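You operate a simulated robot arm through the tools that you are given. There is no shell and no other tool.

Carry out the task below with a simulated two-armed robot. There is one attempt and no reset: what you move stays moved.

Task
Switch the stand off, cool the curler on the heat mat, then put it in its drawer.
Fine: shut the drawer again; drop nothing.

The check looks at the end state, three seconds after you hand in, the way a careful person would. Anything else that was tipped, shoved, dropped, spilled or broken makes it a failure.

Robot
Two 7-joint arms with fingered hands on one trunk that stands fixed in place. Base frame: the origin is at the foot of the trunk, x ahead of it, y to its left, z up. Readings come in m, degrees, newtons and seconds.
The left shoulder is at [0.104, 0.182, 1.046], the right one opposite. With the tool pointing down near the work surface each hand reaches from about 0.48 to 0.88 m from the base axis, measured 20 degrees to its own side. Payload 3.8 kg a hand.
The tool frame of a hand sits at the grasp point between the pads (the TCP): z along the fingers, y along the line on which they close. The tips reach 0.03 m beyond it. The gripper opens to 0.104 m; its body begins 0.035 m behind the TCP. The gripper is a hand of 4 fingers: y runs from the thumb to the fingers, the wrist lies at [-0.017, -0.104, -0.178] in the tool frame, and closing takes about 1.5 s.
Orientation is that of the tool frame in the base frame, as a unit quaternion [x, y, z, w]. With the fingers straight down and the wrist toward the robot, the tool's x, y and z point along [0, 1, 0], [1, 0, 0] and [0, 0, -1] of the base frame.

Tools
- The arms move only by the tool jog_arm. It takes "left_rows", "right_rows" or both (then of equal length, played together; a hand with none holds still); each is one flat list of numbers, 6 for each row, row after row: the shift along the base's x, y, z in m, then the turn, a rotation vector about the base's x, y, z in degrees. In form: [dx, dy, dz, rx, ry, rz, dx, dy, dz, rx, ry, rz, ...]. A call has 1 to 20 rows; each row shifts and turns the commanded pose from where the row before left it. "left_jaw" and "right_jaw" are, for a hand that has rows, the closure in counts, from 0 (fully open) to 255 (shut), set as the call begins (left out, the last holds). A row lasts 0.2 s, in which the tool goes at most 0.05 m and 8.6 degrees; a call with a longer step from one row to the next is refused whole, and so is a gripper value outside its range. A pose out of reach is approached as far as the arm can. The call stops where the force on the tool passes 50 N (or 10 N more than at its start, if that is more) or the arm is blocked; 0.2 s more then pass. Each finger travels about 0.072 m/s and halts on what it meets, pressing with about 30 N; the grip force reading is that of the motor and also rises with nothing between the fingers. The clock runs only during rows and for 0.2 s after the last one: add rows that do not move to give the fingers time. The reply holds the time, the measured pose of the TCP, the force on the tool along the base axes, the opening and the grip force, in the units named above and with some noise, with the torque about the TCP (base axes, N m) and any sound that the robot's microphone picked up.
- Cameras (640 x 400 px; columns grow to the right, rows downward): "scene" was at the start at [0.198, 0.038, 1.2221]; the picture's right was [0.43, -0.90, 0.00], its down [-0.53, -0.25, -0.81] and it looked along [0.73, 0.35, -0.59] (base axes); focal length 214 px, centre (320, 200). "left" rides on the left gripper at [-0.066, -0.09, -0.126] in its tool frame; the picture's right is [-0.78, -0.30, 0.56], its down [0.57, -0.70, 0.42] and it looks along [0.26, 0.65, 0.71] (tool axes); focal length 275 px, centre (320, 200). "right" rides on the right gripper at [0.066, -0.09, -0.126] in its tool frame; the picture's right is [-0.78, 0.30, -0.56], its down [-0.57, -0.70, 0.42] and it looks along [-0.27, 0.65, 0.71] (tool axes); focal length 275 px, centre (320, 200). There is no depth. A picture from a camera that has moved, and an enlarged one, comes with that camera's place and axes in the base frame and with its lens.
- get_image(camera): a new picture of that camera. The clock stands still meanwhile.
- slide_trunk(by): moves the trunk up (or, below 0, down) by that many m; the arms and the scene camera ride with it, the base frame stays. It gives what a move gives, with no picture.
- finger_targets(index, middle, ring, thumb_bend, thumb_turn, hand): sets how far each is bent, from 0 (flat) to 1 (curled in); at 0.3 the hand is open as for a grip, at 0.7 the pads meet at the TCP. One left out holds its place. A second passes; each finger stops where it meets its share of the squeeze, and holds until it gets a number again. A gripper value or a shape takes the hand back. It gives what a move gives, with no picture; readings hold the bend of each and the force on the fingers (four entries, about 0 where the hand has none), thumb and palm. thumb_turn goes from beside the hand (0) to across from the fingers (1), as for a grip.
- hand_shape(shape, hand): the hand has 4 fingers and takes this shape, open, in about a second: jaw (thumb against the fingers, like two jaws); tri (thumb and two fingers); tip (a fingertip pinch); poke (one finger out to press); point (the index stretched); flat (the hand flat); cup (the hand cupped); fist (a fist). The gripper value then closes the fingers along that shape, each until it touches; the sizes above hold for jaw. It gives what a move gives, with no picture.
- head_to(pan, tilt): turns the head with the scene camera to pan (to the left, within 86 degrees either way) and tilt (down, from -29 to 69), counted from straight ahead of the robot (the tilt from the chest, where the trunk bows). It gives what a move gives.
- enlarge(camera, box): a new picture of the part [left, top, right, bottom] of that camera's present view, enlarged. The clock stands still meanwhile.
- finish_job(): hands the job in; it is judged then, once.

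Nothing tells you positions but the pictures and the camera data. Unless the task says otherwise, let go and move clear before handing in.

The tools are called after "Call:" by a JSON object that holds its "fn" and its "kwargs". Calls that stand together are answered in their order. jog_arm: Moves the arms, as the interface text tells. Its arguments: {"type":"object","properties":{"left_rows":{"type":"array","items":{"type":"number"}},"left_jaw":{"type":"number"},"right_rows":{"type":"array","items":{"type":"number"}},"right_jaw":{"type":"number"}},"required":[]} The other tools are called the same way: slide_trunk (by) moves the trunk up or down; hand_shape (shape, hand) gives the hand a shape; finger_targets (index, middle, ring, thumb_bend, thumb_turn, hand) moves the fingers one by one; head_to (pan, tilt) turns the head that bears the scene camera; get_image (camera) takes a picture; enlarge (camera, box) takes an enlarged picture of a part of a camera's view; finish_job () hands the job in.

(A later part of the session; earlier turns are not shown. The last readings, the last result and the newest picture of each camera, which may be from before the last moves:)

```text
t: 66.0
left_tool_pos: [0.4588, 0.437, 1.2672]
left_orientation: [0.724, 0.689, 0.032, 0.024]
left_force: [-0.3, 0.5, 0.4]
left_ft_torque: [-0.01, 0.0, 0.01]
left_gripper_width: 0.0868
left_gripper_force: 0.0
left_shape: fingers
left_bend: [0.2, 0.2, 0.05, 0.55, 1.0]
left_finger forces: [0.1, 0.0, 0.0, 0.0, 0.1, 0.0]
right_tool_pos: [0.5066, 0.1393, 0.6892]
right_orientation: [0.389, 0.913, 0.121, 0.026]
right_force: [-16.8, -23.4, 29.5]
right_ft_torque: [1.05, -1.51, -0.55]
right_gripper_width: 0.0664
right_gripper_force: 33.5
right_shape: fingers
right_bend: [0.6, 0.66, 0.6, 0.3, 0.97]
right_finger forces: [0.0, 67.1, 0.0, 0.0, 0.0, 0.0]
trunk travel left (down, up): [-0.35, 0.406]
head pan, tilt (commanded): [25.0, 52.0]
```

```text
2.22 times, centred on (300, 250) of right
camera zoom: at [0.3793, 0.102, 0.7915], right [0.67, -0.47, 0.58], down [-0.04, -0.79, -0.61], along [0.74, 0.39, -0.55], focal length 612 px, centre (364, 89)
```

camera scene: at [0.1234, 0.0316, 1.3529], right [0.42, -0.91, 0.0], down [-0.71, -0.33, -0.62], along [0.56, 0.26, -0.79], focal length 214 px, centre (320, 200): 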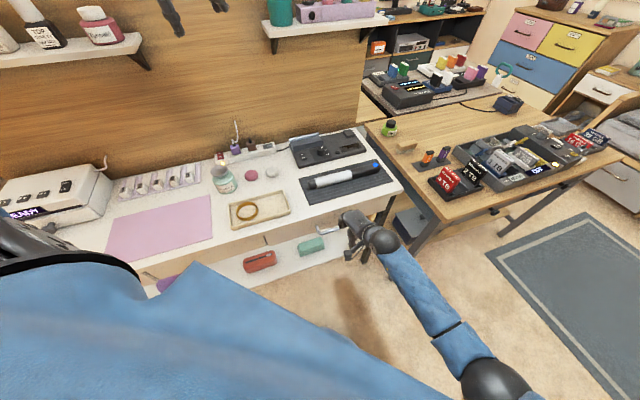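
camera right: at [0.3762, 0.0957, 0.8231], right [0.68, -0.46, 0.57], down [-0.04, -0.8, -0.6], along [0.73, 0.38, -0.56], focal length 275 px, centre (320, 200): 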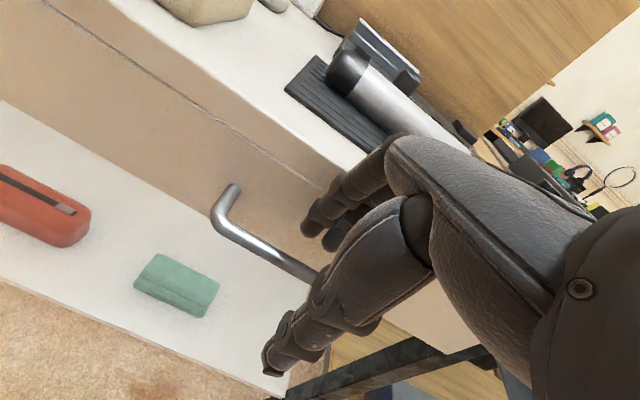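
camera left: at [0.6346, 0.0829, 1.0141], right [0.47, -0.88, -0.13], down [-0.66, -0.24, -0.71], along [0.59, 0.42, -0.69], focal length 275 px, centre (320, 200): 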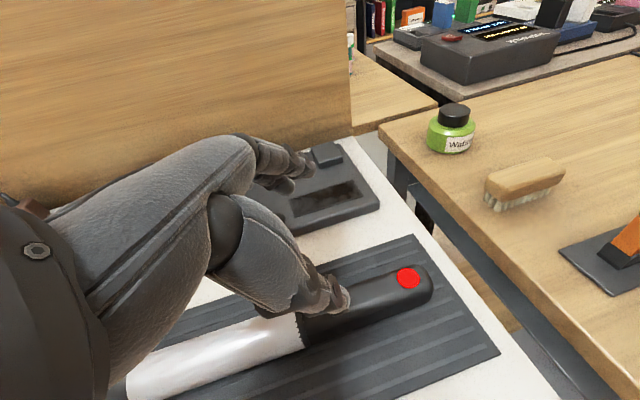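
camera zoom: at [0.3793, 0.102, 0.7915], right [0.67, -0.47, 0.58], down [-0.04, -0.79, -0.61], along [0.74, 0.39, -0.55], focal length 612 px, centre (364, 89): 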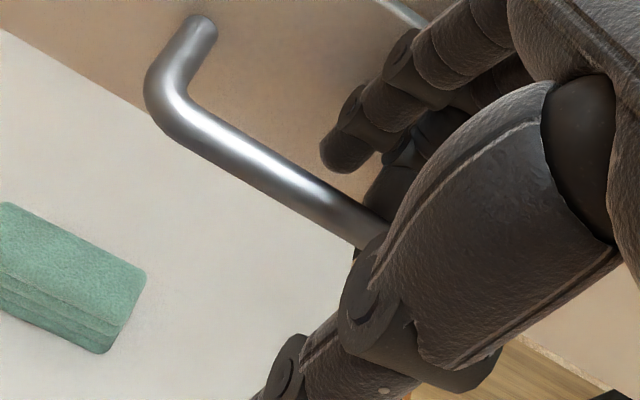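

The middle finger presses on the table's front edge (67 N). I back off at once.

Call:
{"fn": "jog_arm", "kwargs": {"right_rows": [-0.003, -0.003, 0.008, 0, 0, 0, -0.004, -0.004, 0.01, 0, 0, 0, -0.004, -0.004, 0.01, 0, 0, 0]}}

Call:
{"fn": "get_image", "kwargs": {"camera": "scene"}}

Call:
{"fn": "get_image", "kwargs": {"camera": "right"}}

```text
t: 66.8
left_tool_pos: [0.4611, 0.4409, 1.2648]
left_orientation: [0.724, 0.689, 0.03, 0.024]
left_force: [0.5, -0.4, 0.2]
left_ft_torque: [0.05, 0.01, -0.02]
left_gripper_width: 0.0868
left_gripper_force: 0.1
left_shape: fingers
left_bend: [0.2, 0.2, 0.05, 0.55, 1.0]
left_finger forces: [0.0, 0.0, 0.0, 0.0, 0.0, 0.1]
right_tool_pos: [0.4962, 0.1205, 0.7044]
right_orientation: [0.388, 0.914, 0.115, 0.022]
right_force: [-0.1, -0.3, 1.4]
right_ft_torque: [0.0, 0.0, 0.02]
right_gripper_width: 0.0664
right_gripper_force: 0.0
right_shape: fingers
right_bend: [0.6, 0.6, 0.6, 0.3, 0.97]
right_finger forces: [0.0, 0.1, 0.0, 0.0, 0.0, 0.1]
right hand out of reach, approached as far as the arm can: row 2, 3
trunk travel left (down, up): [-0.35, 0.406]
head pan, tilt (commanded): [25.0, 52.0]
```

```text
taken
camera scene: at [0.124, 0.032, 1.3526], right [0.42, -0.91, 0.0], down [-0.71, -0.33, -0.62], along [0.56, 0.26, -0.79], focal length 214 px, centre (320, 200)
```

scene: 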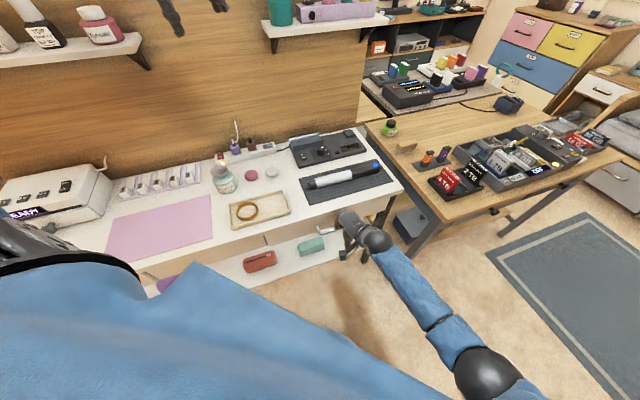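

```text
taken
camera right: at [0.3705, 0.0829, 0.8077], right [0.68, -0.46, 0.57], down [-0.04, -0.8, -0.6], along [0.73, 0.38, -0.56], focal length 275 px, centre (320, 200)
```

right: 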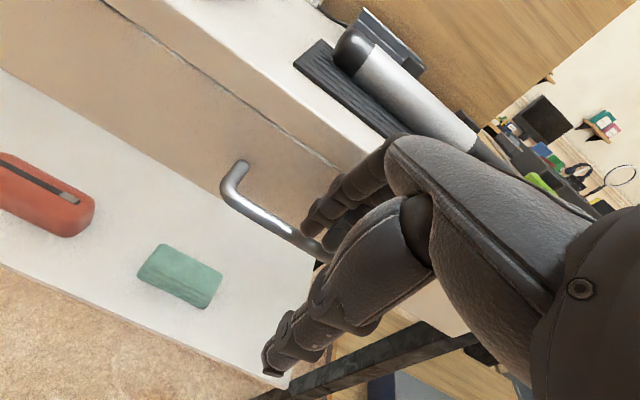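

Clear again. The middle finger is what fouled the table edge, so I curl middle and ring and hook with the index alone, and tilt the hand forward a bit more so the knuckles stay away from the edge.

Call:
{"fn": "finger_targets", "kwargs": {"hand": "right", "index": 0.6, "middle": 1.0, "ring": 1.0, "thumb_bend": 0.3}}

Call:
{"fn": "jog_arm", "kwargs": {"right_rows": [0, 0, 0, 3.0, -3.0, 0, 0, 0, 0, 3.0, -3.0, 0, 0, 0, 0, 3.0, -3.0, 0]}}

Call:
{"fn": "enlarge", "kwargs": {"camera": "right", "box": [180, 120, 420, 360]}}

Call:
{"fn": "enlarge", "kwargs": {"camera": "scene", "box": [310, 195, 380, 255]}}

```text
t: 67.8
left_tool_pos: [0.462, 0.4398, 1.2657]
left_orientation: [0.724, 0.689, 0.03, 0.025]
left_force: [0.2, 0.2, 0.5]
left_ft_torque: [0.03, -0.02, -0.01]
left_gripper_width: 0.0869
left_gripper_force: 0.0
left_shape: fingers
left_bend: [0.2, 0.2, 0.05, 0.55, 1.0]
left_finger forces: [0.1, 0.0, 0.0, 0.1, 0.1, 0.0]
right_tool_pos: [0.4963, 0.1188, 0.7036]
right_orientation: [0.388, 0.914, 0.116, 0.022]
right_force: [-0.1, -0.8, -0.6]
right_ft_torque: [0.0, 0.0, 0.01]
right_gripper_width: 0.0667
right_gripper_force: 0.1
right_shape: fingers
right_bend: [0.6, 1.0, 1.0, 0.3, 0.97]
right_finger forces: [0.0, 0.0, 0.1, 0.0, 0.0, 0.0]
trunk travel left (down, up): [-0.35, 0.406]
head pan, tilt (commanded): [25.0, 52.0]
```

```text
t: 68.6
left_tool_pos: [0.4624, 0.441, 1.2644]
left_orientation: [0.724, 0.689, 0.03, 0.025]
left_force: [-0.2, 0.1, -0.1]
left_ft_torque: [0.01, -0.01, -0.01]
left_gripper_width: 0.0866
left_gripper_force: 0.0
left_shape: fingers
left_bend: [0.2, 0.2, 0.05, 0.55, 1.0]
left_finger forces: [0.0, 0.0, 0.0, 0.0, 0.0, 0.1]
right_tool_pos: [0.4965, 0.1189, 0.7039]
right_orientation: [0.388, 0.914, 0.117, 0.021]
right_force: [0.4, 0.2, -1.0]
right_ft_torque: [0.03, 0.0, 0.0]
right_gripper_width: 0.0663
right_gripper_force: 0.0
right_shape: fingers
right_bend: [0.6, 1.0, 1.0, 0.3, 0.97]
right_finger forces: [0.0, 0.0, 0.0, 0.1, 0.0, 0.0]
right hand out of reach, approached as far as the arm can: row 1, 2, 3
trunk travel left (down, up): [-0.35, 0.406]
head pan, tilt (commanded): [25.0, 52.0]
```

```text
1.67 times, centred on (300, 240) of right
camera zoom: at [0.3706, 0.0826, 0.8077], right [0.68, -0.46, 0.57], down [-0.04, -0.8, -0.6], along [0.74, 0.38, -0.56], focal length 459 px, centre (353, 133)
```

zoom: 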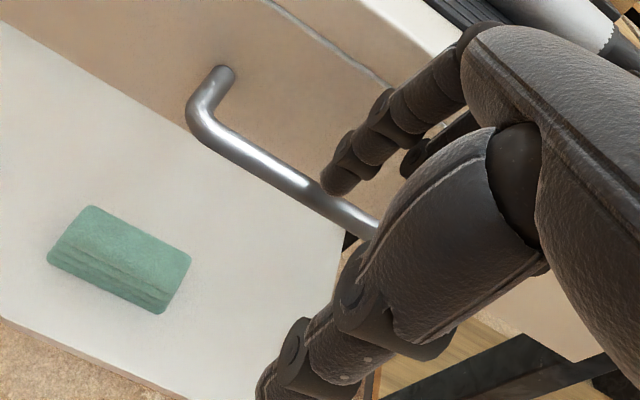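

```text
6.67 times, centred on (345, 225) of scene
camera zoom: at [0.1238, 0.0319, 1.3527], right [0.42, -0.91, 0.0], down [-0.71, -0.33, -0.62], along [0.56, 0.26, -0.79], focal length 1430 px, centre (153, 33)
```

zoom: 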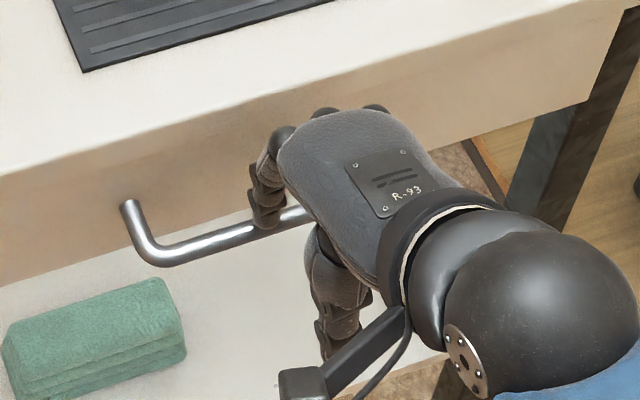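

More forward tilt isn't available, but straightening the index a little lets the tip reach behind the bar while the knuckles stay further from the edge. I set the index to 0.45 and look.

Call:
{"fn": "finger_targets", "kwargs": {"hand": "right", "index": 0.45}}

Call:
{"fn": "enlarge", "kwargs": {"camera": "right", "box": [200, 120, 400, 280]}}

Call:
{"fn": "enlarge", "kwargs": {"camera": "scene", "box": [310, 195, 380, 255]}}

```text
t: 69.6
left_tool_pos: [0.4615, 0.4407, 1.2648]
left_orientation: [0.724, 0.689, 0.03, 0.025]
left_force: [-0.2, -0.3, 0.0]
left_ft_torque: [0.0, -0.05, 0.0]
left_gripper_width: 0.0871
left_gripper_force: 0.1
left_shape: fingers
left_bend: [0.2, 0.2, 0.05, 0.55, 1.0]
left_finger forces: [0.0, 0.0, 0.0, 0.0, 0.0, 0.0]
right_tool_pos: [0.4963, 0.12, 0.7042]
right_orientation: [0.388, 0.914, 0.115, 0.023]
right_force: [-0.6, -0.6, 0.1]
right_ft_torque: [0.02, 0.01, 0.02]
right_gripper_width: 0.0855
right_gripper_force: 0.0
right_shape: fingers
right_bend: [0.45, 1.0, 1.0, 0.3, 0.97]
right_finger forces: [0.0, 0.0, 0.0, 0.0, 0.0, 0.0]
trunk travel left (down, up): [-0.35, 0.406]
head pan, tilt (commanded): [25.0, 52.0]
```

```text
2.50 times, centred on (300, 200) of right
camera zoom: at [0.3706, 0.0826, 0.8077], right [0.68, -0.46, 0.57], down [-0.04, -0.8, -0.6], along [0.74, 0.38, -0.56], focal length 688 px, centre (370, 200)
```

zoom: 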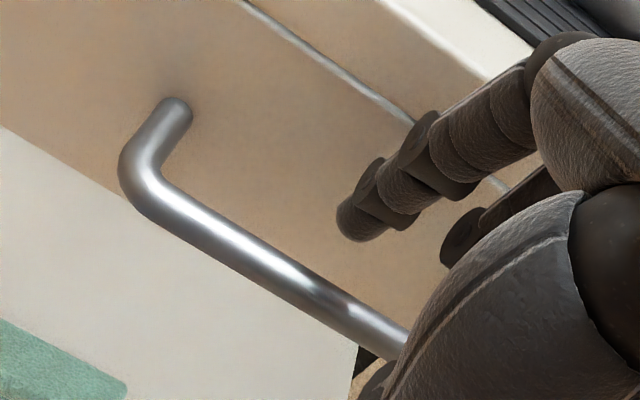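

```text
6.67 times, centred on (345, 225) of scene
camera zoom: at [0.1239, 0.0319, 1.3527], right [0.42, -0.91, 0.0], down [-0.71, -0.33, -0.62], along [0.56, 0.26, -0.79], focal length 1430 px, centre (153, 33)
```

zoom: 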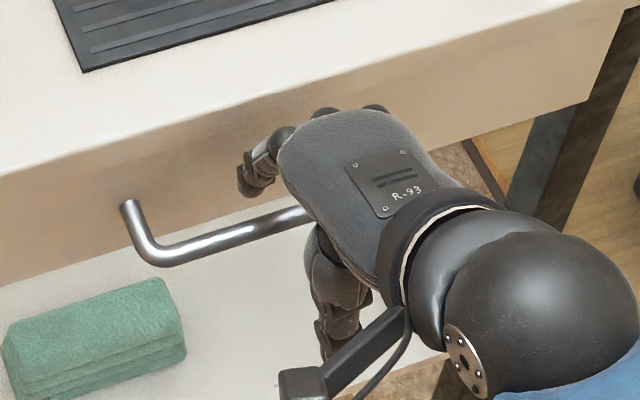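

The index tip is about b≈0.482, z≈0.684, nearly over the middle of the gap. I lower it gently, watching the forces.

Call:
{"fn": "jog_arm", "kwargs": {"right_rows": [0.0015, 0.0015, -0.006, 0, 0, 0, 0.0015, 0.0015, -0.006, 0, 0, 0, 0, 0, -0.006, 0, 0, 0]}}

Call:
{"fn": "enlarge", "kwargs": {"camera": "right", "box": [200, 120, 400, 280]}}

Call:
{"fn": "enlarge", "kwargs": {"camera": "scene", "box": [310, 195, 380, 255]}}

```text
t: 70.4
left_tool_pos: [0.4612, 0.4399, 1.2658]
left_orientation: [0.724, 0.688, 0.029, 0.025]
left_force: [-0.2, -0.4, 0.0]
left_ft_torque: [0.01, -0.02, -0.01]
left_gripper_width: 0.0868
left_gripper_force: 0.1
left_shape: fingers
left_bend: [0.2, 0.2, 0.05, 0.55, 1.0]
left_finger forces: [0.0, 0.0, 0.1, 0.1, 0.0, 0.0]
right_tool_pos: [0.4991, 0.123, 0.6855]
right_orientation: [0.388, 0.914, 0.116, 0.023]
right_force: [0.5, 0.1, -0.5]
right_ft_torque: [0.02, 0.01, 0.01]
right_gripper_width: 0.0854
right_gripper_force: 0.0
right_shape: fingers
right_bend: [0.45, 1.0, 1.0, 0.3, 0.97]
right_finger forces: [0.1, 0.0, 0.1, 0.0, 0.1, 0.0]
trunk travel left (down, up): [-0.35, 0.406]
head pan, tilt (commanded): [25.0, 52.0]
```

```text
2.50 times, centred on (300, 200) of right
camera zoom: at [0.374, 0.0856, 0.7897], right [0.68, -0.46, 0.57], down [-0.04, -0.8, -0.6], along [0.74, 0.38, -0.56], focal length 688 px, centre (370, 200)
```

zoom: 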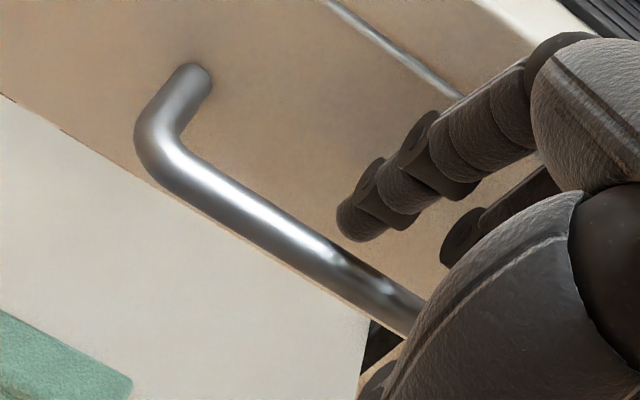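

```text
6.67 times, centred on (345, 225) of scene
camera zoom: at [0.1239, 0.0319, 1.3527], right [0.42, -0.91, 0.0], down [-0.71, -0.33, -0.62], along [0.56, 0.26, -0.79], focal length 1430 px, centre (153, 33)
```

zoom: 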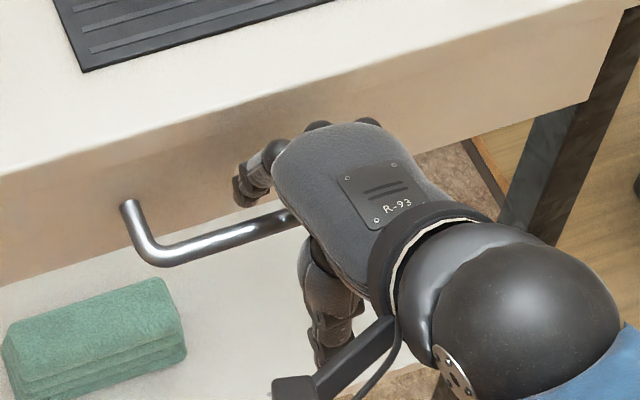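

No contact; the tip is entering the gap. I lower another 18 mm.

Call:
{"fn": "jog_arm", "kwargs": {"right_rows": [0, 0, -0.006, 0, 0, 0, 0, 0, -0.006, 0, 0, 0, 0, 0, -0.006, 0, 0, 0]}}

Call:
{"fn": "enlarge", "kwargs": {"camera": "right", "box": [200, 120, 400, 280]}}

Call:
{"fn": "enlarge", "kwargs": {"camera": "scene", "box": [310, 195, 380, 255]}}

```text
t: 71.2
left_tool_pos: [0.4615, 0.4401, 1.2645]
left_orientation: [0.724, 0.688, 0.03, 0.024]
left_force: [0.5, -0.2, 0.5]
left_ft_torque: [-0.02, 0.0, 0.01]
left_gripper_width: 0.0868
left_gripper_force: 0.2
left_shape: fingers
left_bend: [0.2, 0.2, 0.05, 0.55, 1.0]
left_finger forces: [0.1, 0.0, 0.0, 0.0, 0.0, 0.0]
right_tool_pos: [0.5005, 0.1222, 0.6682]
right_orientation: [0.389, 0.914, 0.115, 0.023]
right_force: [0.1, -0.1, -0.5]
right_ft_torque: [0.0, 0.0, 0.03]
right_gripper_width: 0.0855
right_gripper_force: 0.0
right_shape: fingers
right_bend: [0.45, 1.0, 1.0, 0.3, 0.97]
right_finger forces: [0.1, 0.1, 0.0, 0.1, 0.0, 0.1]
trunk travel left (down, up): [-0.35, 0.406]
head pan, tilt (commanded): [25.0, 52.0]
```

```text
2.50 times, centred on (300, 200) of right
camera zoom: at [0.3743, 0.086, 0.7715], right [0.68, -0.46, 0.57], down [-0.04, -0.8, -0.6], along [0.74, 0.38, -0.56], focal length 688 px, centre (370, 200)
```

zoom: 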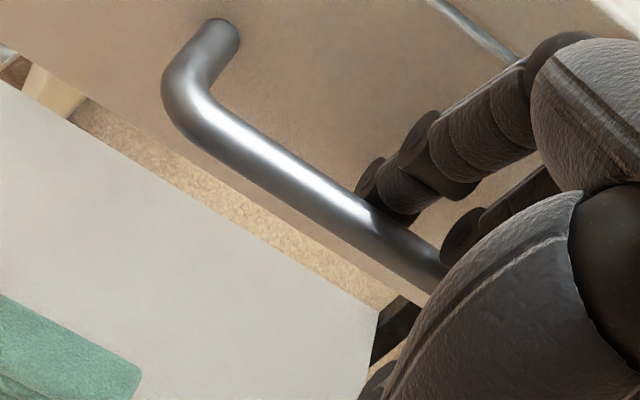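

```text
6.67 times, centred on (345, 225) of scene
camera zoom: at [0.1239, 0.0319, 1.3527], right [0.42, -0.91, 0.0], down [-0.71, -0.33, -0.62], along [0.56, 0.26, -0.79], focal length 1430 px, centre (153, 33)
```

zoom: 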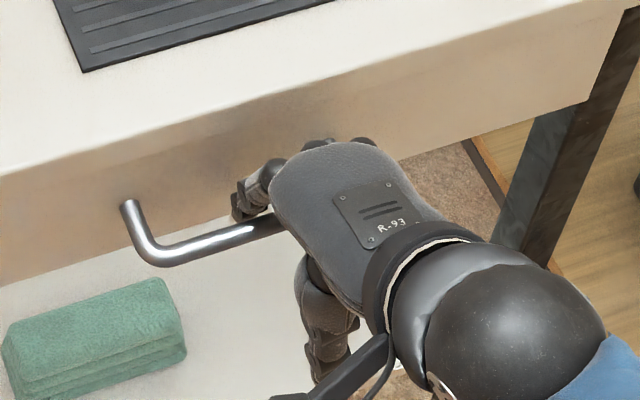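

The index is behind the bar now, with the bar hiding its tip. I pull straight away from the table, slowly.

Call:
{"fn": "jog_arm", "kwargs": {"right_rows": [-0.006, -0.006, 0, 0, 0, 0, -0.006, -0.006, 0, 0, 0, 0, -0.006, -0.006, 0, 0, 0, 0, -0.006, -0.006, 0, 0, 0, 0, -0.006, -0.006, 0, 0, 0, 0]}}

Call:
{"fn": "get_image", "kwargs": {"camera": "scene"}}

Call:
{"fn": "get_image", "kwargs": {"camera": "right"}}

```text
t: 72.4
left_tool_pos: [0.4616, 0.4393, 1.2649]
left_orientation: [0.724, 0.688, 0.03, 0.025]
left_force: [0.3, -0.5, 0.1]
left_ft_torque: [-0.02, 0.0, 0.01]
left_gripper_width: 0.087
left_gripper_force: 0.0
left_shape: fingers
left_bend: [0.2, 0.2, 0.05, 0.55, 1.0]
left_finger forces: [0.1, 0.0, 0.0, 0.1, 0.0, 0.0]
right_tool_pos: [0.4704, 0.0895, 0.6648]
right_orientation: [0.387, 0.915, 0.115, 0.019]
right_force: [0.4, -0.5, 1.4]
right_ft_torque: [0.01, -0.04, 0.0]
right_gripper_width: 0.086
right_gripper_force: 0.0
right_shape: fingers
right_bend: [0.45, 1.0, 1.0, 0.3, 0.97]
right_finger forces: [0.2, 0.1, 0.1, 0.0, 0.0, 0.1]
right hand out of reach, approached as far as the arm can: row 5
trunk travel left (down, up): [-0.35, 0.406]
head pan, tilt (commanded): [25.0, 52.0]
```

```text
taken
camera scene: at [0.1238, 0.0316, 1.3527], right [0.42, -0.91, 0.0], down [-0.71, -0.33, -0.62], along [0.56, 0.26, -0.79], focal length 214 px, centre (320, 200)
```

scene: 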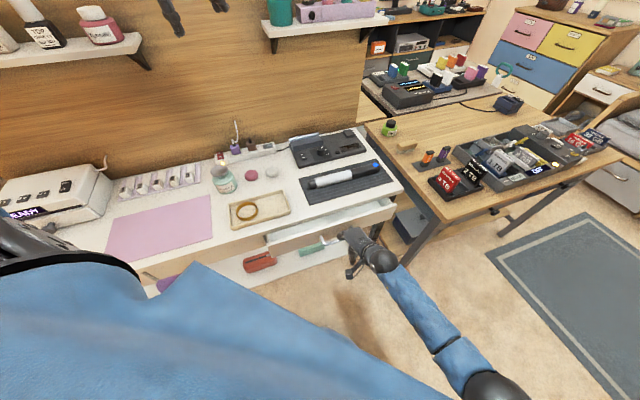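

```text
taken
camera right: at [0.3448, 0.0512, 0.7689], right [0.68, -0.46, 0.57], down [-0.04, -0.8, -0.6], along [0.73, 0.39, -0.56], focal length 275 px, centre (320, 200)
```

right: 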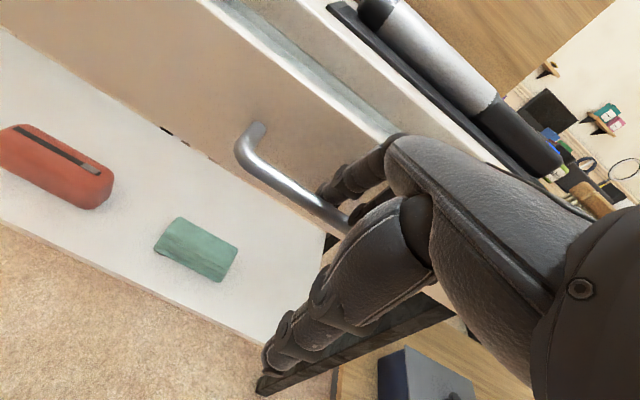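

The drawer is sliding out easily. I keep pulling in small steps.

Call:
{"fn": "jog_arm", "kwargs": {"right_rows": [-0.005, -0.005, 0, 0, 0, 0, -0.005, -0.005, 0, 0, 0, 0, -0.005, -0.005, 0, 0, 0, 0, -0.005, -0.005, 0, 0, 0, 0, -0.005, -0.005, 0, 0, 0, 0, -0.005, -0.005, 0, 0, 0, 0]}}

Call:
{"fn": "enlarge", "kwargs": {"camera": "scene", "box": [240, 170, 420, 300]}}

```text
t: 73.8
left_tool_pos: [0.4605, 0.4406, 1.2653]
left_orientation: [0.724, 0.688, 0.029, 0.024]
left_force: [0.1, 0.1, -0.1]
left_ft_torque: [0.04, -0.01, 0.01]
left_gripper_width: 0.0866
left_gripper_force: 0.1
left_shape: fingers
left_bend: [0.2, 0.2, 0.05, 0.55, 1.0]
left_finger forces: [0.0, 0.0, 0.0, 0.0, 0.0, 0.0]
right_tool_pos: [0.4437, 0.0505, 0.6595]
right_orientation: [0.388, 0.914, 0.116, 0.021]
right_force: [-1.6, 1.7, 3.6]
right_ft_torque: [0.04, -0.12, 0.02]
right_gripper_width: 0.0882
right_gripper_force: 3.0
right_shape: fingers
right_bend: [0.43, 1.0, 1.0, 0.3, 0.97]
right_finger forces: [2.8, 3.0, 0.1, 0.0, 0.0, 0.1]
right hand out of reach, approached as far as the arm can: row 2, 4
trunk travel left (down, up): [-0.35, 0.406]
head pan, tilt (commanded): [25.0, 52.0]
```

```text
3.08 times, centred on (330, 235) of scene
camera zoom: at [0.1233, 0.0319, 1.3528], right [0.42, -0.91, 0.0], down [-0.71, -0.33, -0.62], along [0.56, 0.26, -0.79], focal length 660 px, centre (289, 92)
```

zoom: 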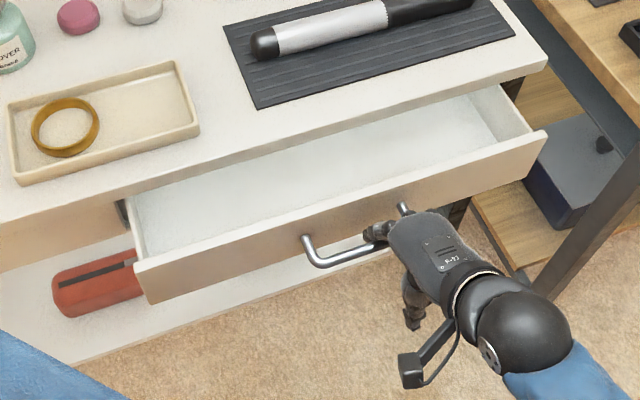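

The drawer is open about 7 cm and looks empty inside. I continue, correcting the slight downward and sideways drift.

Call:
{"fn": "jog_arm", "kwargs": {"right_rows": [-0.005, -0.003, 0.002, 0, 0, 0, -0.005, -0.003, 0.002, 0, 0, 0, -0.005, -0.004, 0.001, 0, 0, 0, -0.005, -0.004, 0.001, 0, 0, 0, -0.005, -0.004, 0, 0, 0, 0, -0.005, -0.004, 0, 0, 0, 0]}}

Call:
{"fn": "enlarge", "kwargs": {"camera": "scene", "box": [240, 170, 420, 300]}}

```text
t: 75.2
left_tool_pos: [0.4609, 0.4399, 1.2665]
left_orientation: [0.724, 0.689, 0.029, 0.025]
left_force: [-0.3, 0.2, -0.5]
left_ft_torque: [0.01, 0.0, 0.02]
left_gripper_width: 0.0867
left_gripper_force: 0.0
left_shape: fingers
left_bend: [0.2, 0.2, 0.05, 0.55, 1.0]
left_finger forces: [0.1, 0.0, 0.1, 0.0, 0.0, 0.0]
right_tool_pos: [0.4182, 0.0163, 0.6627]
right_orientation: [0.387, 0.914, 0.116, 0.019]
right_force: [-0.7, 1.0, 1.4]
right_ft_torque: [0.01, -0.04, 0.03]
right_gripper_width: 0.0873
right_gripper_force: 0.9
right_shape: fingers
right_bend: [0.44, 1.0, 1.0, 0.3, 0.97]
right_finger forces: [1.2, 0.7, 0.0, 0.1, 0.0, 0.1]
right hand out of reach, approached as far as the arm can: row 1, 2, 4, 6
trunk travel left (down, up): [-0.35, 0.406]
head pan, tilt (commanded): [25.0, 52.0]
```

```text
3.08 times, centred on (330, 235) of scene
camera zoom: at [0.1237, 0.0318, 1.3527], right [0.42, -0.91, 0.0], down [-0.71, -0.33, -0.62], along [0.56, 0.26, -0.79], focal length 660 px, centre (289, 92)
```

zoom: 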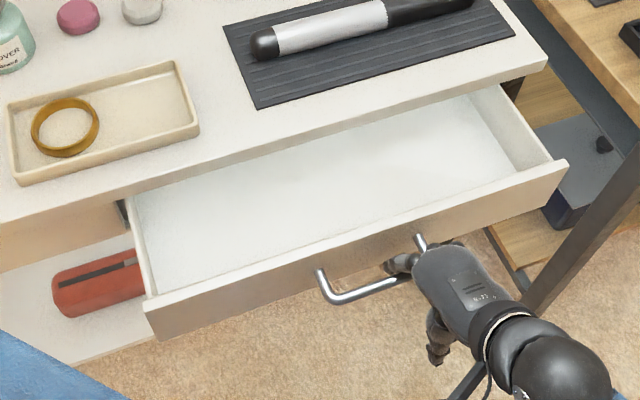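

About 12 cm open. I pull a few centimetres more.

Call:
{"fn": "jog_arm", "kwargs": {"right_rows": [-0.005, -0.003, 0.001, 0, 0, 0, -0.005, -0.003, 0.001, 0, 0, 0, -0.005, -0.003, 0.001, 0, 0, 0, -0.005, -0.003, 0, 0, 0, 0, -0.005, -0.003, 0, 0, 0, 0, -0.005, -0.003, 0, 0, 0, 0, -0.005, -0.003, 0, 0, 0, 0]}}

Call:
{"fn": "enlarge", "kwargs": {"camera": "scene", "box": [240, 170, 420, 300]}}

```text
t: 76.8
left_tool_pos: [0.4606, 0.4394, 1.2646]
left_orientation: [0.724, 0.689, 0.03, 0.025]
left_force: [1.1, 0.7, -0.1]
left_ft_torque: [-0.01, 0.03, -0.05]
left_gripper_width: 0.0866
left_gripper_force: 0.0
left_shape: fingers
left_bend: [0.2, 0.2, 0.05, 0.55, 1.0]
left_finger forces: [0.0, 0.0, 0.0, 0.1, 0.0, 0.0]
right_tool_pos: [0.3912, -0.0179, 0.6614]
right_orientation: [0.387, 0.914, 0.118, 0.019]
right_force: [-0.5, 1.5, 3.0]
right_ft_torque: [0.07, -0.08, -0.04]
right_gripper_width: 0.0876
right_gripper_force: 2.1
right_shape: fingers
right_bend: [0.44, 1.0, 1.0, 0.3, 0.97]
right_finger forces: [2.2, 2.1, 0.0, 0.0, 0.1, 0.1]
right hand out of reach, approached as far as the arm can: row 2, 4, 6
trunk travel left (down, up): [-0.35, 0.406]
head pan, tilt (commanded): [25.0, 52.0]
```

```text
3.08 times, centred on (330, 235) of scene
camera zoom: at [0.1234, 0.0319, 1.3528], right [0.42, -0.91, 0.0], down [-0.71, -0.33, -0.62], along [0.56, 0.26, -0.79], focal length 660 px, centre (289, 92)
```

zoom: 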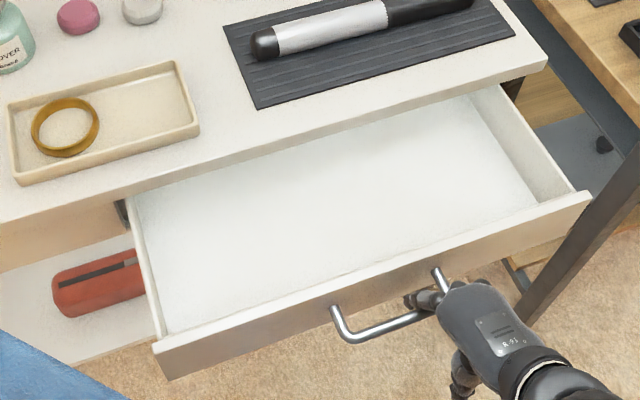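

About 17 cm open (front now at b≈0.335). A few centimetres more would give the hand comfortable room.

Call:
{"fn": "jog_arm", "kwargs": {"right_rows": [-0.005, -0.003, 0.001, 0, 0, 0, -0.005, -0.003, 0.001, 0, 0, 0, -0.005, -0.003, 0.001, 0, 0, 0, -0.005, -0.003, 0.001, 0, 0, 0, -0.005, -0.003, 0, 0, 0, 0, -0.005, -0.003, 0, 0, 0, 0]}}

Call:
{"fn": "enlarge", "kwargs": {"camera": "scene", "box": [240, 170, 420, 300]}}

```text
t: 78.2
left_tool_pos: [0.4604, 0.4403, 1.2656]
left_orientation: [0.724, 0.688, 0.029, 0.024]
left_force: [-0.4, -0.1, -0.2]
left_ft_torque: [-0.02, -0.03, 0.01]
left_gripper_width: 0.0869
left_gripper_force: 0.0
left_shape: fingers
left_bend: [0.2, 0.2, 0.05, 0.55, 1.0]
left_finger forces: [0.0, 0.1, 0.0, 0.1, 0.1, 0.1]
right_tool_pos: [0.3667, -0.0451, 0.663]
right_orientation: [0.387, 0.914, 0.117, 0.019]
right_force: [0.5, 1.2, 0.0]
right_ft_torque: [0.02, 0.01, -0.03]
right_gripper_width: 0.0866
right_gripper_force: 0.2
right_shape: fingers
right_bend: [0.44, 1.0, 1.0, 0.3, 0.97]
right_finger forces: [0.6, 0.0, 0.0, 0.0, 0.0, 0.1]
right hand out of reach, approached as far as the arm can: row 1, 3, 5
trunk travel left (down, up): [-0.35, 0.406]
head pan, tilt (commanded): [25.0, 52.0]
```

```text
3.08 times, centred on (330, 235) of scene
camera zoom: at [0.1238, 0.0318, 1.3527], right [0.42, -0.91, 0.0], down [-0.71, -0.33, -0.62], along [0.56, 0.26, -0.79], focal length 660 px, centre (289, 92)
```

zoom: 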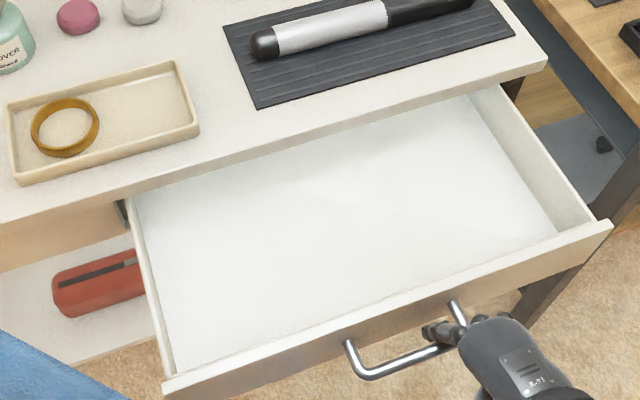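

The drawer is about 20 cm open, enough. I free the finger from the bar and lift the right hand.

Call:
{"fn": "jog_arm", "kwargs": {"right_rows": [0.003, 0.003, 0.002, 0, 0, 0, 0.002, 0.002, 0.01, 0, 0, 0, 0, 0, 0.015, 0, 0, 0, 0, 0, 0.02, 0, 0, 0, 0, 0, 0.02, 0, 0, 0, 0, 0, 0.02, 0, 0, 0, 0, 0, 0.02, 0, 0, 0, 0, 0, 0.02, 0, 0, 0, 0, 0, 0.02, 0, 0, 0]}}

Call:
{"fn": "get_image", "kwargs": {"camera": "scene"}}

Call:
{"fn": "get_image", "kwargs": {"camera": "right"}}

```text
t: 80.2
left_tool_pos: [0.4606, 0.4405, 1.2653]
left_orientation: [0.724, 0.688, 0.03, 0.025]
left_force: [-0.1, 0.5, 0.3]
left_ft_torque: [-0.01, -0.02, 0.0]
left_gripper_width: 0.0869
left_gripper_force: 0.2
left_shape: fingers
left_bend: [0.2, 0.2, 0.05, 0.55, 1.0]
left_finger forces: [0.0, 0.1, 0.0, 0.1, 0.1, 0.0]
right_tool_pos: [0.3721, -0.0404, 0.8097]
right_orientation: [0.389, 0.914, 0.115, 0.023]
right_force: [0.3, -0.6, -0.1]
right_ft_torque: [-0.02, -0.03, -0.04]
right_gripper_width: 0.0861
right_gripper_force: 0.1
right_shape: fingers
right_bend: [0.45, 1.0, 1.0, 0.3, 0.97]
right_finger forces: [0.0, 0.0, 0.1, 0.0, 0.1, 0.0]
trunk travel left (down, up): [-0.35, 0.406]
head pan, tilt (commanded): [25.0, 52.0]
```

```text
taken
camera scene: at [0.1239, 0.0318, 1.3527], right [0.42, -0.91, 0.0], down [-0.71, -0.33, -0.62], along [0.56, 0.26, -0.79], focal length 214 px, centre (320, 200)
```

scene: 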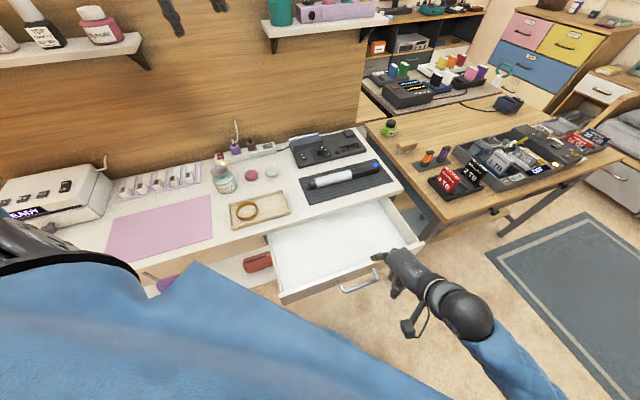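

```text
taken
camera right: at [0.2458, -0.0768, 0.9138], right [0.68, -0.46, 0.57], down [-0.04, -0.8, -0.6], along [0.73, 0.38, -0.56], focal length 275 px, centre (320, 200)
```

right: 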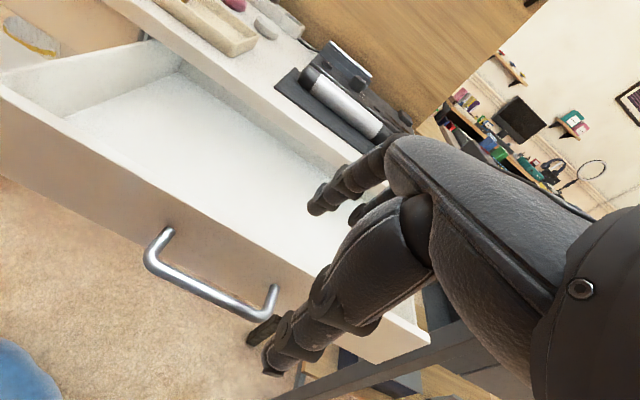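

The drawer is wide open and empty. Next the right hand will fetch the cooled curler: I raise it, set its jaw half open and upright, then lower the trunk so the arm can reach the mat.

Call:
{"fn": "jog_arm", "kwargs": {"right_rows": [0.006, 0.003, 0.025, 0, 0, 0, 0.006, 0.003, 0.025, 0, 0, 0, 0.006, 0.003, 0.025, 0, 0, 0, 0.006, 0.003, 0.025, 0, 0, 0, 0.006, 0.003, 0.025, 0, 0, 0, 0.006, 0.003, 0.025, 0, 0, 0, 0.006, 0.003, 0.025, -3.07, 3.07, 0, 0.006, 0.003, 0.025, -3.07, 3.07, 0, 0.006, 0.003, 0.025, -3.07, 3.07, 0, 0.006, 0.003, 0.025, 0, 0, 0, 0.006, 0.003, 0.025, 0, 0, 0]}}

Call:
{"fn": "hand_shape", "kwargs": {"hand": "right", "shape": "jaw"}}

```text
t: 82.6
left_tool_pos: [0.4615, 0.4403, 1.2651]
left_orientation: [0.725, 0.688, 0.029, 0.024]
left_force: [-0.1, -0.3, 0.2]
left_ft_torque: [-0.02, 0.03, 0.0]
left_gripper_width: 0.0867
left_gripper_force: 0.0
left_shape: fingers
left_bend: [0.2, 0.2, 0.05, 0.55, 1.0]
left_finger forces: [0.0, 0.1, 0.0, 0.0, 0.0, 0.1]
right_tool_pos: [0.4364, -0.0065, 1.0835]
right_orientation: [0.394, 0.919, 0.009, -0.02]
right_force: [-0.2, 0.5, 0.5]
right_ft_torque: [0.01, 0.01, -0.01]
right_gripper_width: 0.0858
right_gripper_force: 0.1
right_shape: fingers
right_bend: [0.45, 1.0, 1.0, 0.3, 0.97]
right_finger forces: [0.1, 0.1, 0.0, 0.1, 0.0, 0.1]
trunk travel left (down, up): [-0.35, 0.406]
head pan, tilt (commanded): [25.0, 52.0]
```

```text
t: 83.5
left_tool_pos: [0.4606, 0.4403, 1.2653]
left_orientation: [0.724, 0.689, 0.03, 0.025]
left_force: [0.9, 1.3, -0.2]
left_ft_torque: [-0.01, -0.03, 0.01]
left_gripper_width: 0.0865
left_gripper_force: 0.1
left_shape: fingers
left_bend: [0.2, 0.2, 0.05, 0.55, 1.0]
left_finger forces: [0.1, 0.0, 0.0, 0.0, 0.1, 0.0]
right_tool_pos: [0.4369, -0.0074, 1.0841]
right_orientation: [0.393, 0.919, 0.01, -0.02]
right_force: [0.5, 0.3, 0.4]
right_ft_torque: [0.0, -0.01, 0.04]
right_gripper_width: 0.1038
right_gripper_force: 0.0
right_shape: jaw
right_bend: [0.3, 0.3, 0.3, 0.3, 0.97]
right_finger forces: [0.0, 0.0, 0.1, 0.1, 0.0, 0.0]
trunk travel left (down, up): [-0.35, 0.406]
head pan, tilt (commanded): [25.0, 52.0]
```

The right hand is high and open. I lower the trunk by 0.25 m; the hand will end about 9 cm above the drawer front.

Call:
{"fn": "slide_trunk", "kwargs": {"by": -0.25}}

Call:
{"fn": "get_image", "kwargs": {"camera": "scene"}}

Call:
{"fn": "get_image", "kwargs": {"camera": "right"}}

```text
t: 86.1
left_tool_pos: [0.4612, 0.4401, 1.0156]
left_orientation: [0.724, 0.688, 0.031, 0.025]
left_force: [-0.4, -0.2, 0.3]
left_ft_torque: [0.0, -0.04, 0.0]
left_gripper_width: 0.0867
left_gripper_force: 0.0
left_shape: fingers
left_bend: [0.2, 0.2, 0.05, 0.55, 1.0]
left_finger forces: [0.0, 0.1, 0.1, 0.0, 0.0, 0.0]
right_tool_pos: [0.4363, -0.007, 0.8361]
right_orientation: [0.393, 0.919, 0.011, -0.019]
right_force: [0.6, -0.4, -0.1]
right_ft_torque: [0.01, -0.01, -0.02]
right_gripper_width: 0.1035
right_gripper_force: 0.0
right_shape: jaw
right_bend: [0.3, 0.3, 0.3, 0.3, 0.97]
right_finger forces: [0.0, 0.0, 0.1, 0.1, 0.0, 0.0]
trunk travel left (down, up): [-0.1, 0.656]
head pan, tilt (commanded): [25.0, 52.0]
```

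```text
taken
camera scene: at [0.2436, 0.0318, 1.0943], right [0.42, -0.91, 0.0], down [-0.71, -0.33, -0.62], along [0.56, 0.26, -0.79], focal length 214 px, centre (320, 200)
```

scene: 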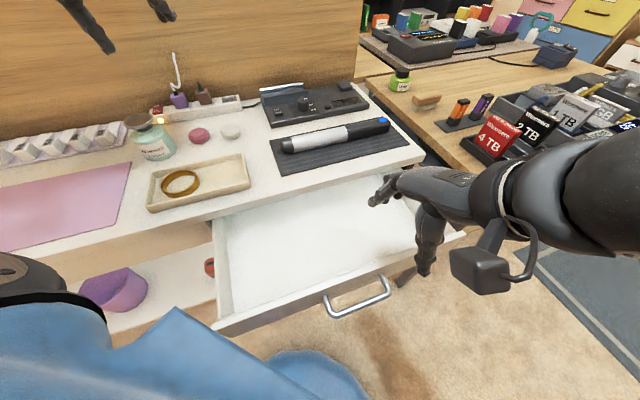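

```text
taken
camera right: at [0.3294, -0.0249, 0.9627], right [0.76, -0.38, 0.52], down [-0.12, -0.88, -0.45], along [0.63, 0.28, -0.72], focal length 275 px, centre (320, 200)
```

right: 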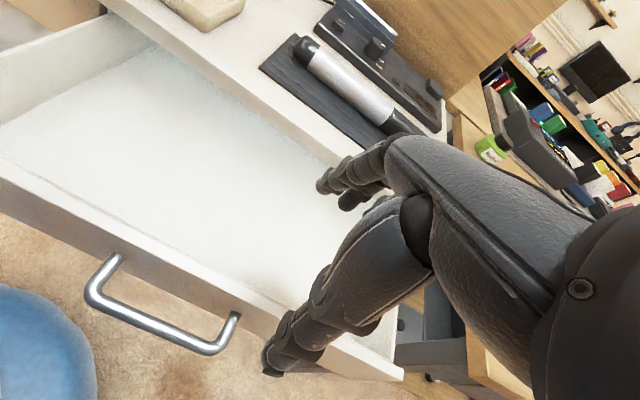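

Everything is as expected. I move the right hand, jaw partly closed, above the curler's handle.

Call:
{"fn": "jog_arm", "kwargs": {"right_jaw": 70, "right_rows": [0, 0, 0.02, 0, 0, 0, 0, 0, 0.02, 0, 0, 0, 0.0328, 0.0137, 0, 0, 0, 0, 0.0328, 0.0137, 0, 0, 0, 0, 0.0328, 0.0137, 0, 0, 0, 0, 0.0328, 0.0137, 0, 0, 0, 0, 0.0328, 0.0137, 0, 0, 0, 0, 0.0328, 0.0137, 0, 0, 0, 0, 0.0328, 0.0137, 0, 0, 0, 0, 0.0328, 0.0137, 0, 0, 0, 0, 0.0328, 0.0137, 0, 0, 0, 0]}}

Call:
{"fn": "head_to", "kwargs": {"pan": 30, "tilt": 45}}

Call:
{"fn": "get_image", "kwargs": {"camera": "scene"}}

Call:
{"fn": "get_image", "kwargs": {"camera": "right"}}

```text
t: 88.5
left_tool_pos: [0.4616, 0.4393, 1.0155]
left_orientation: [0.724, 0.689, 0.03, 0.024]
left_force: [0.4, -1.4, -0.3]
left_ft_torque: [0.03, -0.02, -0.01]
left_gripper_width: 0.0868
left_gripper_force: 0.0
left_shape: fingers
left_bend: [0.2, 0.2, 0.05, 0.55, 1.0]
left_finger forces: [0.0, 0.1, 0.0, 0.0, 0.0, 0.2]
right_tool_pos: [0.7225, 0.1139, 0.8749]
right_orientation: [0.393, 0.919, 0.011, -0.019]
right_force: [0.4, -0.2, 0.0]
right_ft_torque: [0.0, 0.0, -0.01]
right_gripper_width: 0.0756
right_gripper_force: 0.0
right_shape: jaw
right_bend: [0.27, 0.36, 0.33, 0.54, 0.98]
right_finger forces: [0.0, 0.0, 0.0, 0.0, 0.0, 0.1]
right hand out of reach, approached as far as the arm can: row 11
trunk travel left (down, up): [-0.1, 0.656]
head pan, tilt (commanded): [25.0, 52.0]
```

```text
t: 89.2
left_tool_pos: [0.4612, 0.4405, 1.0149]
left_orientation: [0.724, 0.689, 0.029, 0.025]
left_force: [0.5, 0.1, 0.3]
left_ft_torque: [-0.03, 0.0, 0.0]
left_gripper_width: 0.0866
left_gripper_force: 0.1
left_shape: fingers
left_bend: [0.2, 0.2, 0.05, 0.55, 1.0]
left_finger forces: [0.0, 0.0, 0.0, 0.1, 0.0, 0.0]
right_tool_pos: [0.7213, 0.1138, 0.8746]
right_orientation: [0.393, 0.919, 0.01, -0.02]
right_force: [0.1, -0.2, -0.1]
right_ft_torque: [-0.01, 0.01, -0.02]
right_gripper_width: 0.0758
right_gripper_force: 0.1
right_shape: jaw
right_bend: [0.27, 0.36, 0.33, 0.54, 0.98]
right_finger forces: [0.1, 0.1, 0.1, 0.1, 0.0, 0.1]
trunk travel left (down, up): [-0.1, 0.656]
head pan, tilt (commanded): [30.0, 45.0]
```

```text
taken
camera scene: at [0.2465, 0.0407, 1.1035], right [0.5, -0.87, 0.0], down [-0.61, -0.35, -0.71], along [0.61, 0.35, -0.71], focal length 214 px, centre (320, 200)
```

scene: 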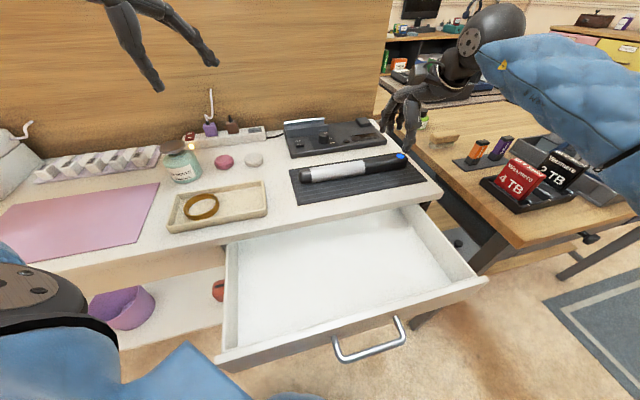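

```text
taken
camera right: at [0.6151, 0.0953, 1.0021], right [0.77, -0.38, 0.52], down [-0.12, -0.88, -0.45], along [0.63, 0.28, -0.72], focal length 275 px, centre (320, 200)
```

right: 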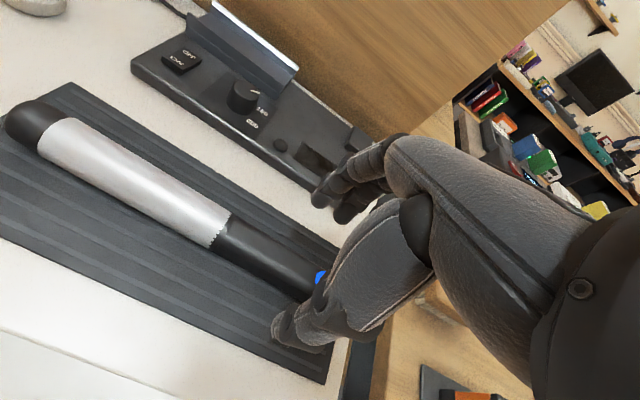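

The right hand is over the handle, a little short of its axis. I descend while moving in the last 2.6 cm.

Call:
{"fn": "jog_arm", "kwargs": {"right_rows": [0.0047, 0.0046, -0.012, 0, 0, 0, 0.0047, 0.0046, -0.012, 0, 0, 0, 0.0047, 0.0046, -0.012, 0, 0, 0, 0.0047, 0.0046, -0.012, 0, 0, 0]}}

Call:
{"fn": "enlarge", "kwargs": {"camera": "scene", "box": [280, 90, 460, 220]}}

Call:
{"fn": "get_image", "kwargs": {"camera": "right"}}

```text
t: 90.2
left_tool_pos: [0.4611, 0.4399, 1.0143]
left_orientation: [0.724, 0.689, 0.03, 0.025]
left_force: [0.3, 0.1, -0.1]
left_ft_torque: [-0.01, 0.01, 0.01]
left_gripper_width: 0.0868
left_gripper_force: 0.0
left_shape: fingers
left_bend: [0.2, 0.2, 0.05, 0.55, 1.0]
left_finger forces: [0.1, 0.0, 0.0, 0.0, 0.1, 0.0]
right_tool_pos: [0.7315, 0.1211, 0.8501]
right_orientation: [0.395, 0.919, 0.012, -0.02]
right_force: [-0.5, -0.7, -0.4]
right_ft_torque: [0.04, 0.02, 0.0]
right_gripper_width: 0.0759
right_gripper_force: 0.2
right_shape: jaw
right_bend: [0.27, 0.36, 0.33, 0.54, 0.98]
right_finger forces: [0.1, 0.1, 0.1, 0.0, 0.0, 0.0]
right hand out of reach, approached as far as the arm can: row 3, 4
trunk travel left (down, up): [-0.1, 0.656]
head pan, tilt (commanded): [30.0, 45.0]
```

```text
3.08 times, centred on (370, 155) of scene
camera zoom: at [0.2464, 0.0407, 1.1036], right [0.5, -0.87, 0.0], down [-0.61, -0.35, -0.71], along [0.61, 0.35, -0.71], focal length 660 px, centre (166, 338)
```

zoom: 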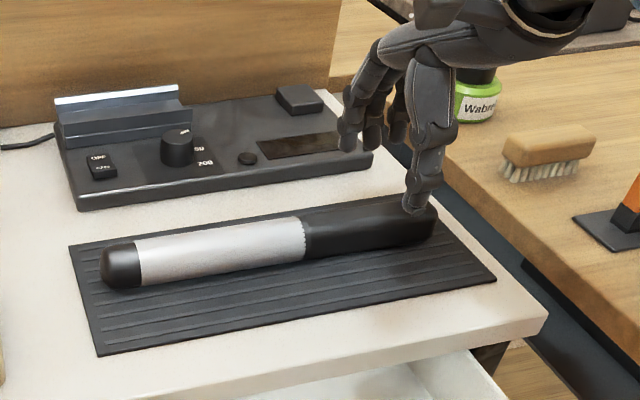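

```text
taken
camera right: at [0.6242, 0.1031, 0.9781], right [0.76, -0.38, 0.52], down [-0.13, -0.88, -0.45], along [0.63, 0.28, -0.72], focal length 275 px, centre (320, 200)
```

right: 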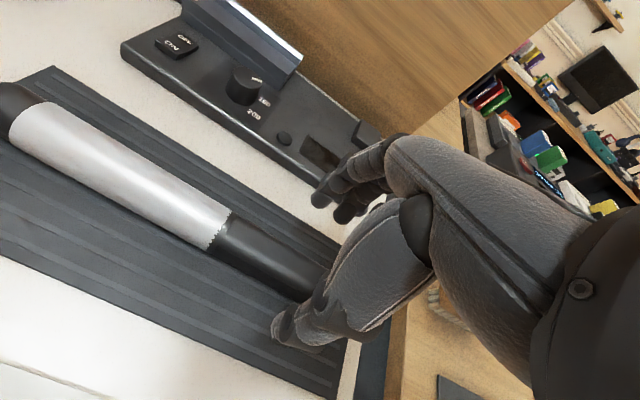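

The arm is at its limit at this height. Lowering the trunk brings the hand straight down around the handle: thumb on the near side, fingers on the far side.

Call:
{"fn": "slide_trunk", "kwargs": {"by": -0.05}}

Call:
{"fn": "enlarge", "kwargs": {"camera": "scene", "box": [280, 90, 460, 220]}}

Call:
{"fn": "get_image", "kwargs": {"camera": "right"}}

```text
t: 91.1
left_tool_pos: [0.4604, 0.4398, 0.9659]
left_orientation: [0.724, 0.689, 0.031, 0.025]
left_force: [0.2, 0.8, -1.0]
left_ft_torque: [0.01, -0.01, 0.02]
left_gripper_width: 0.0868
left_gripper_force: 0.2
left_shape: fingers
left_bend: [0.2, 0.2, 0.05, 0.55, 1.0]
left_finger forces: [0.1, 0.0, 0.1, 0.0, 0.1, 0.0]
right_tool_pos: [0.731, 0.121, 0.8026]
right_orientation: [0.393, 0.919, 0.011, -0.02]
right_force: [-0.8, 0.2, -0.6]
right_ft_torque: [0.01, -0.01, -0.03]
right_gripper_width: 0.0758
right_gripper_force: 0.0
right_shape: jaw
right_bend: [0.27, 0.36, 0.33, 0.54, 0.98]
right_finger forces: [0.1, 0.0, 0.0, 0.1, 0.0, 0.0]
trunk travel left (down, up): [-0.05, 0.706]
head pan, tilt (commanded): [30.0, 45.0]
```

```text
3.08 times, centred on (370, 155) of scene
camera zoom: at [0.2769, 0.0407, 1.0504], right [0.5, -0.87, 0.0], down [-0.61, -0.35, -0.71], along [0.61, 0.35, -0.71], focal length 660 px, centre (166, 338)
```

zoom: 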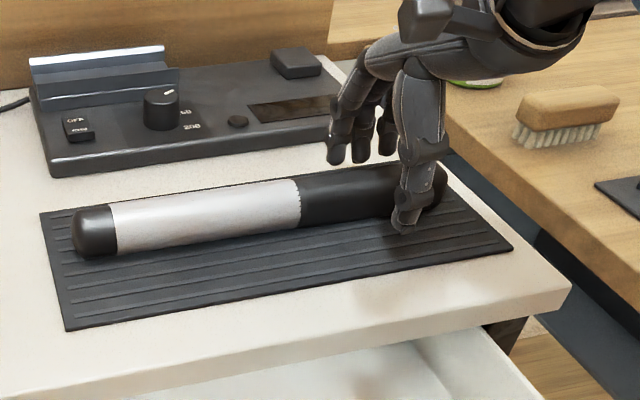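

```text
taken
camera right: at [0.623, 0.1028, 0.9292], right [0.76, -0.38, 0.52], down [-0.12, -0.88, -0.45], along [0.63, 0.28, -0.72], focal length 275 px, centre (320, 200)
```

right: 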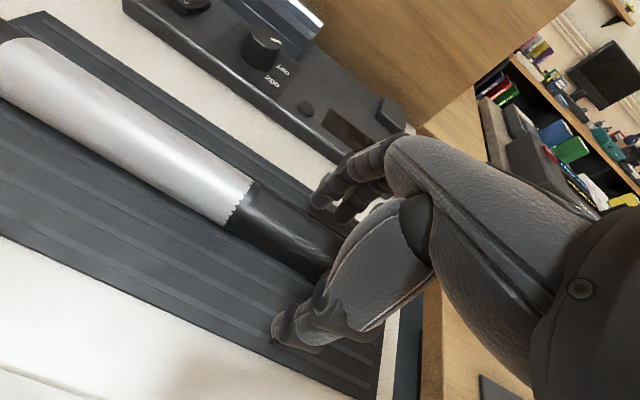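

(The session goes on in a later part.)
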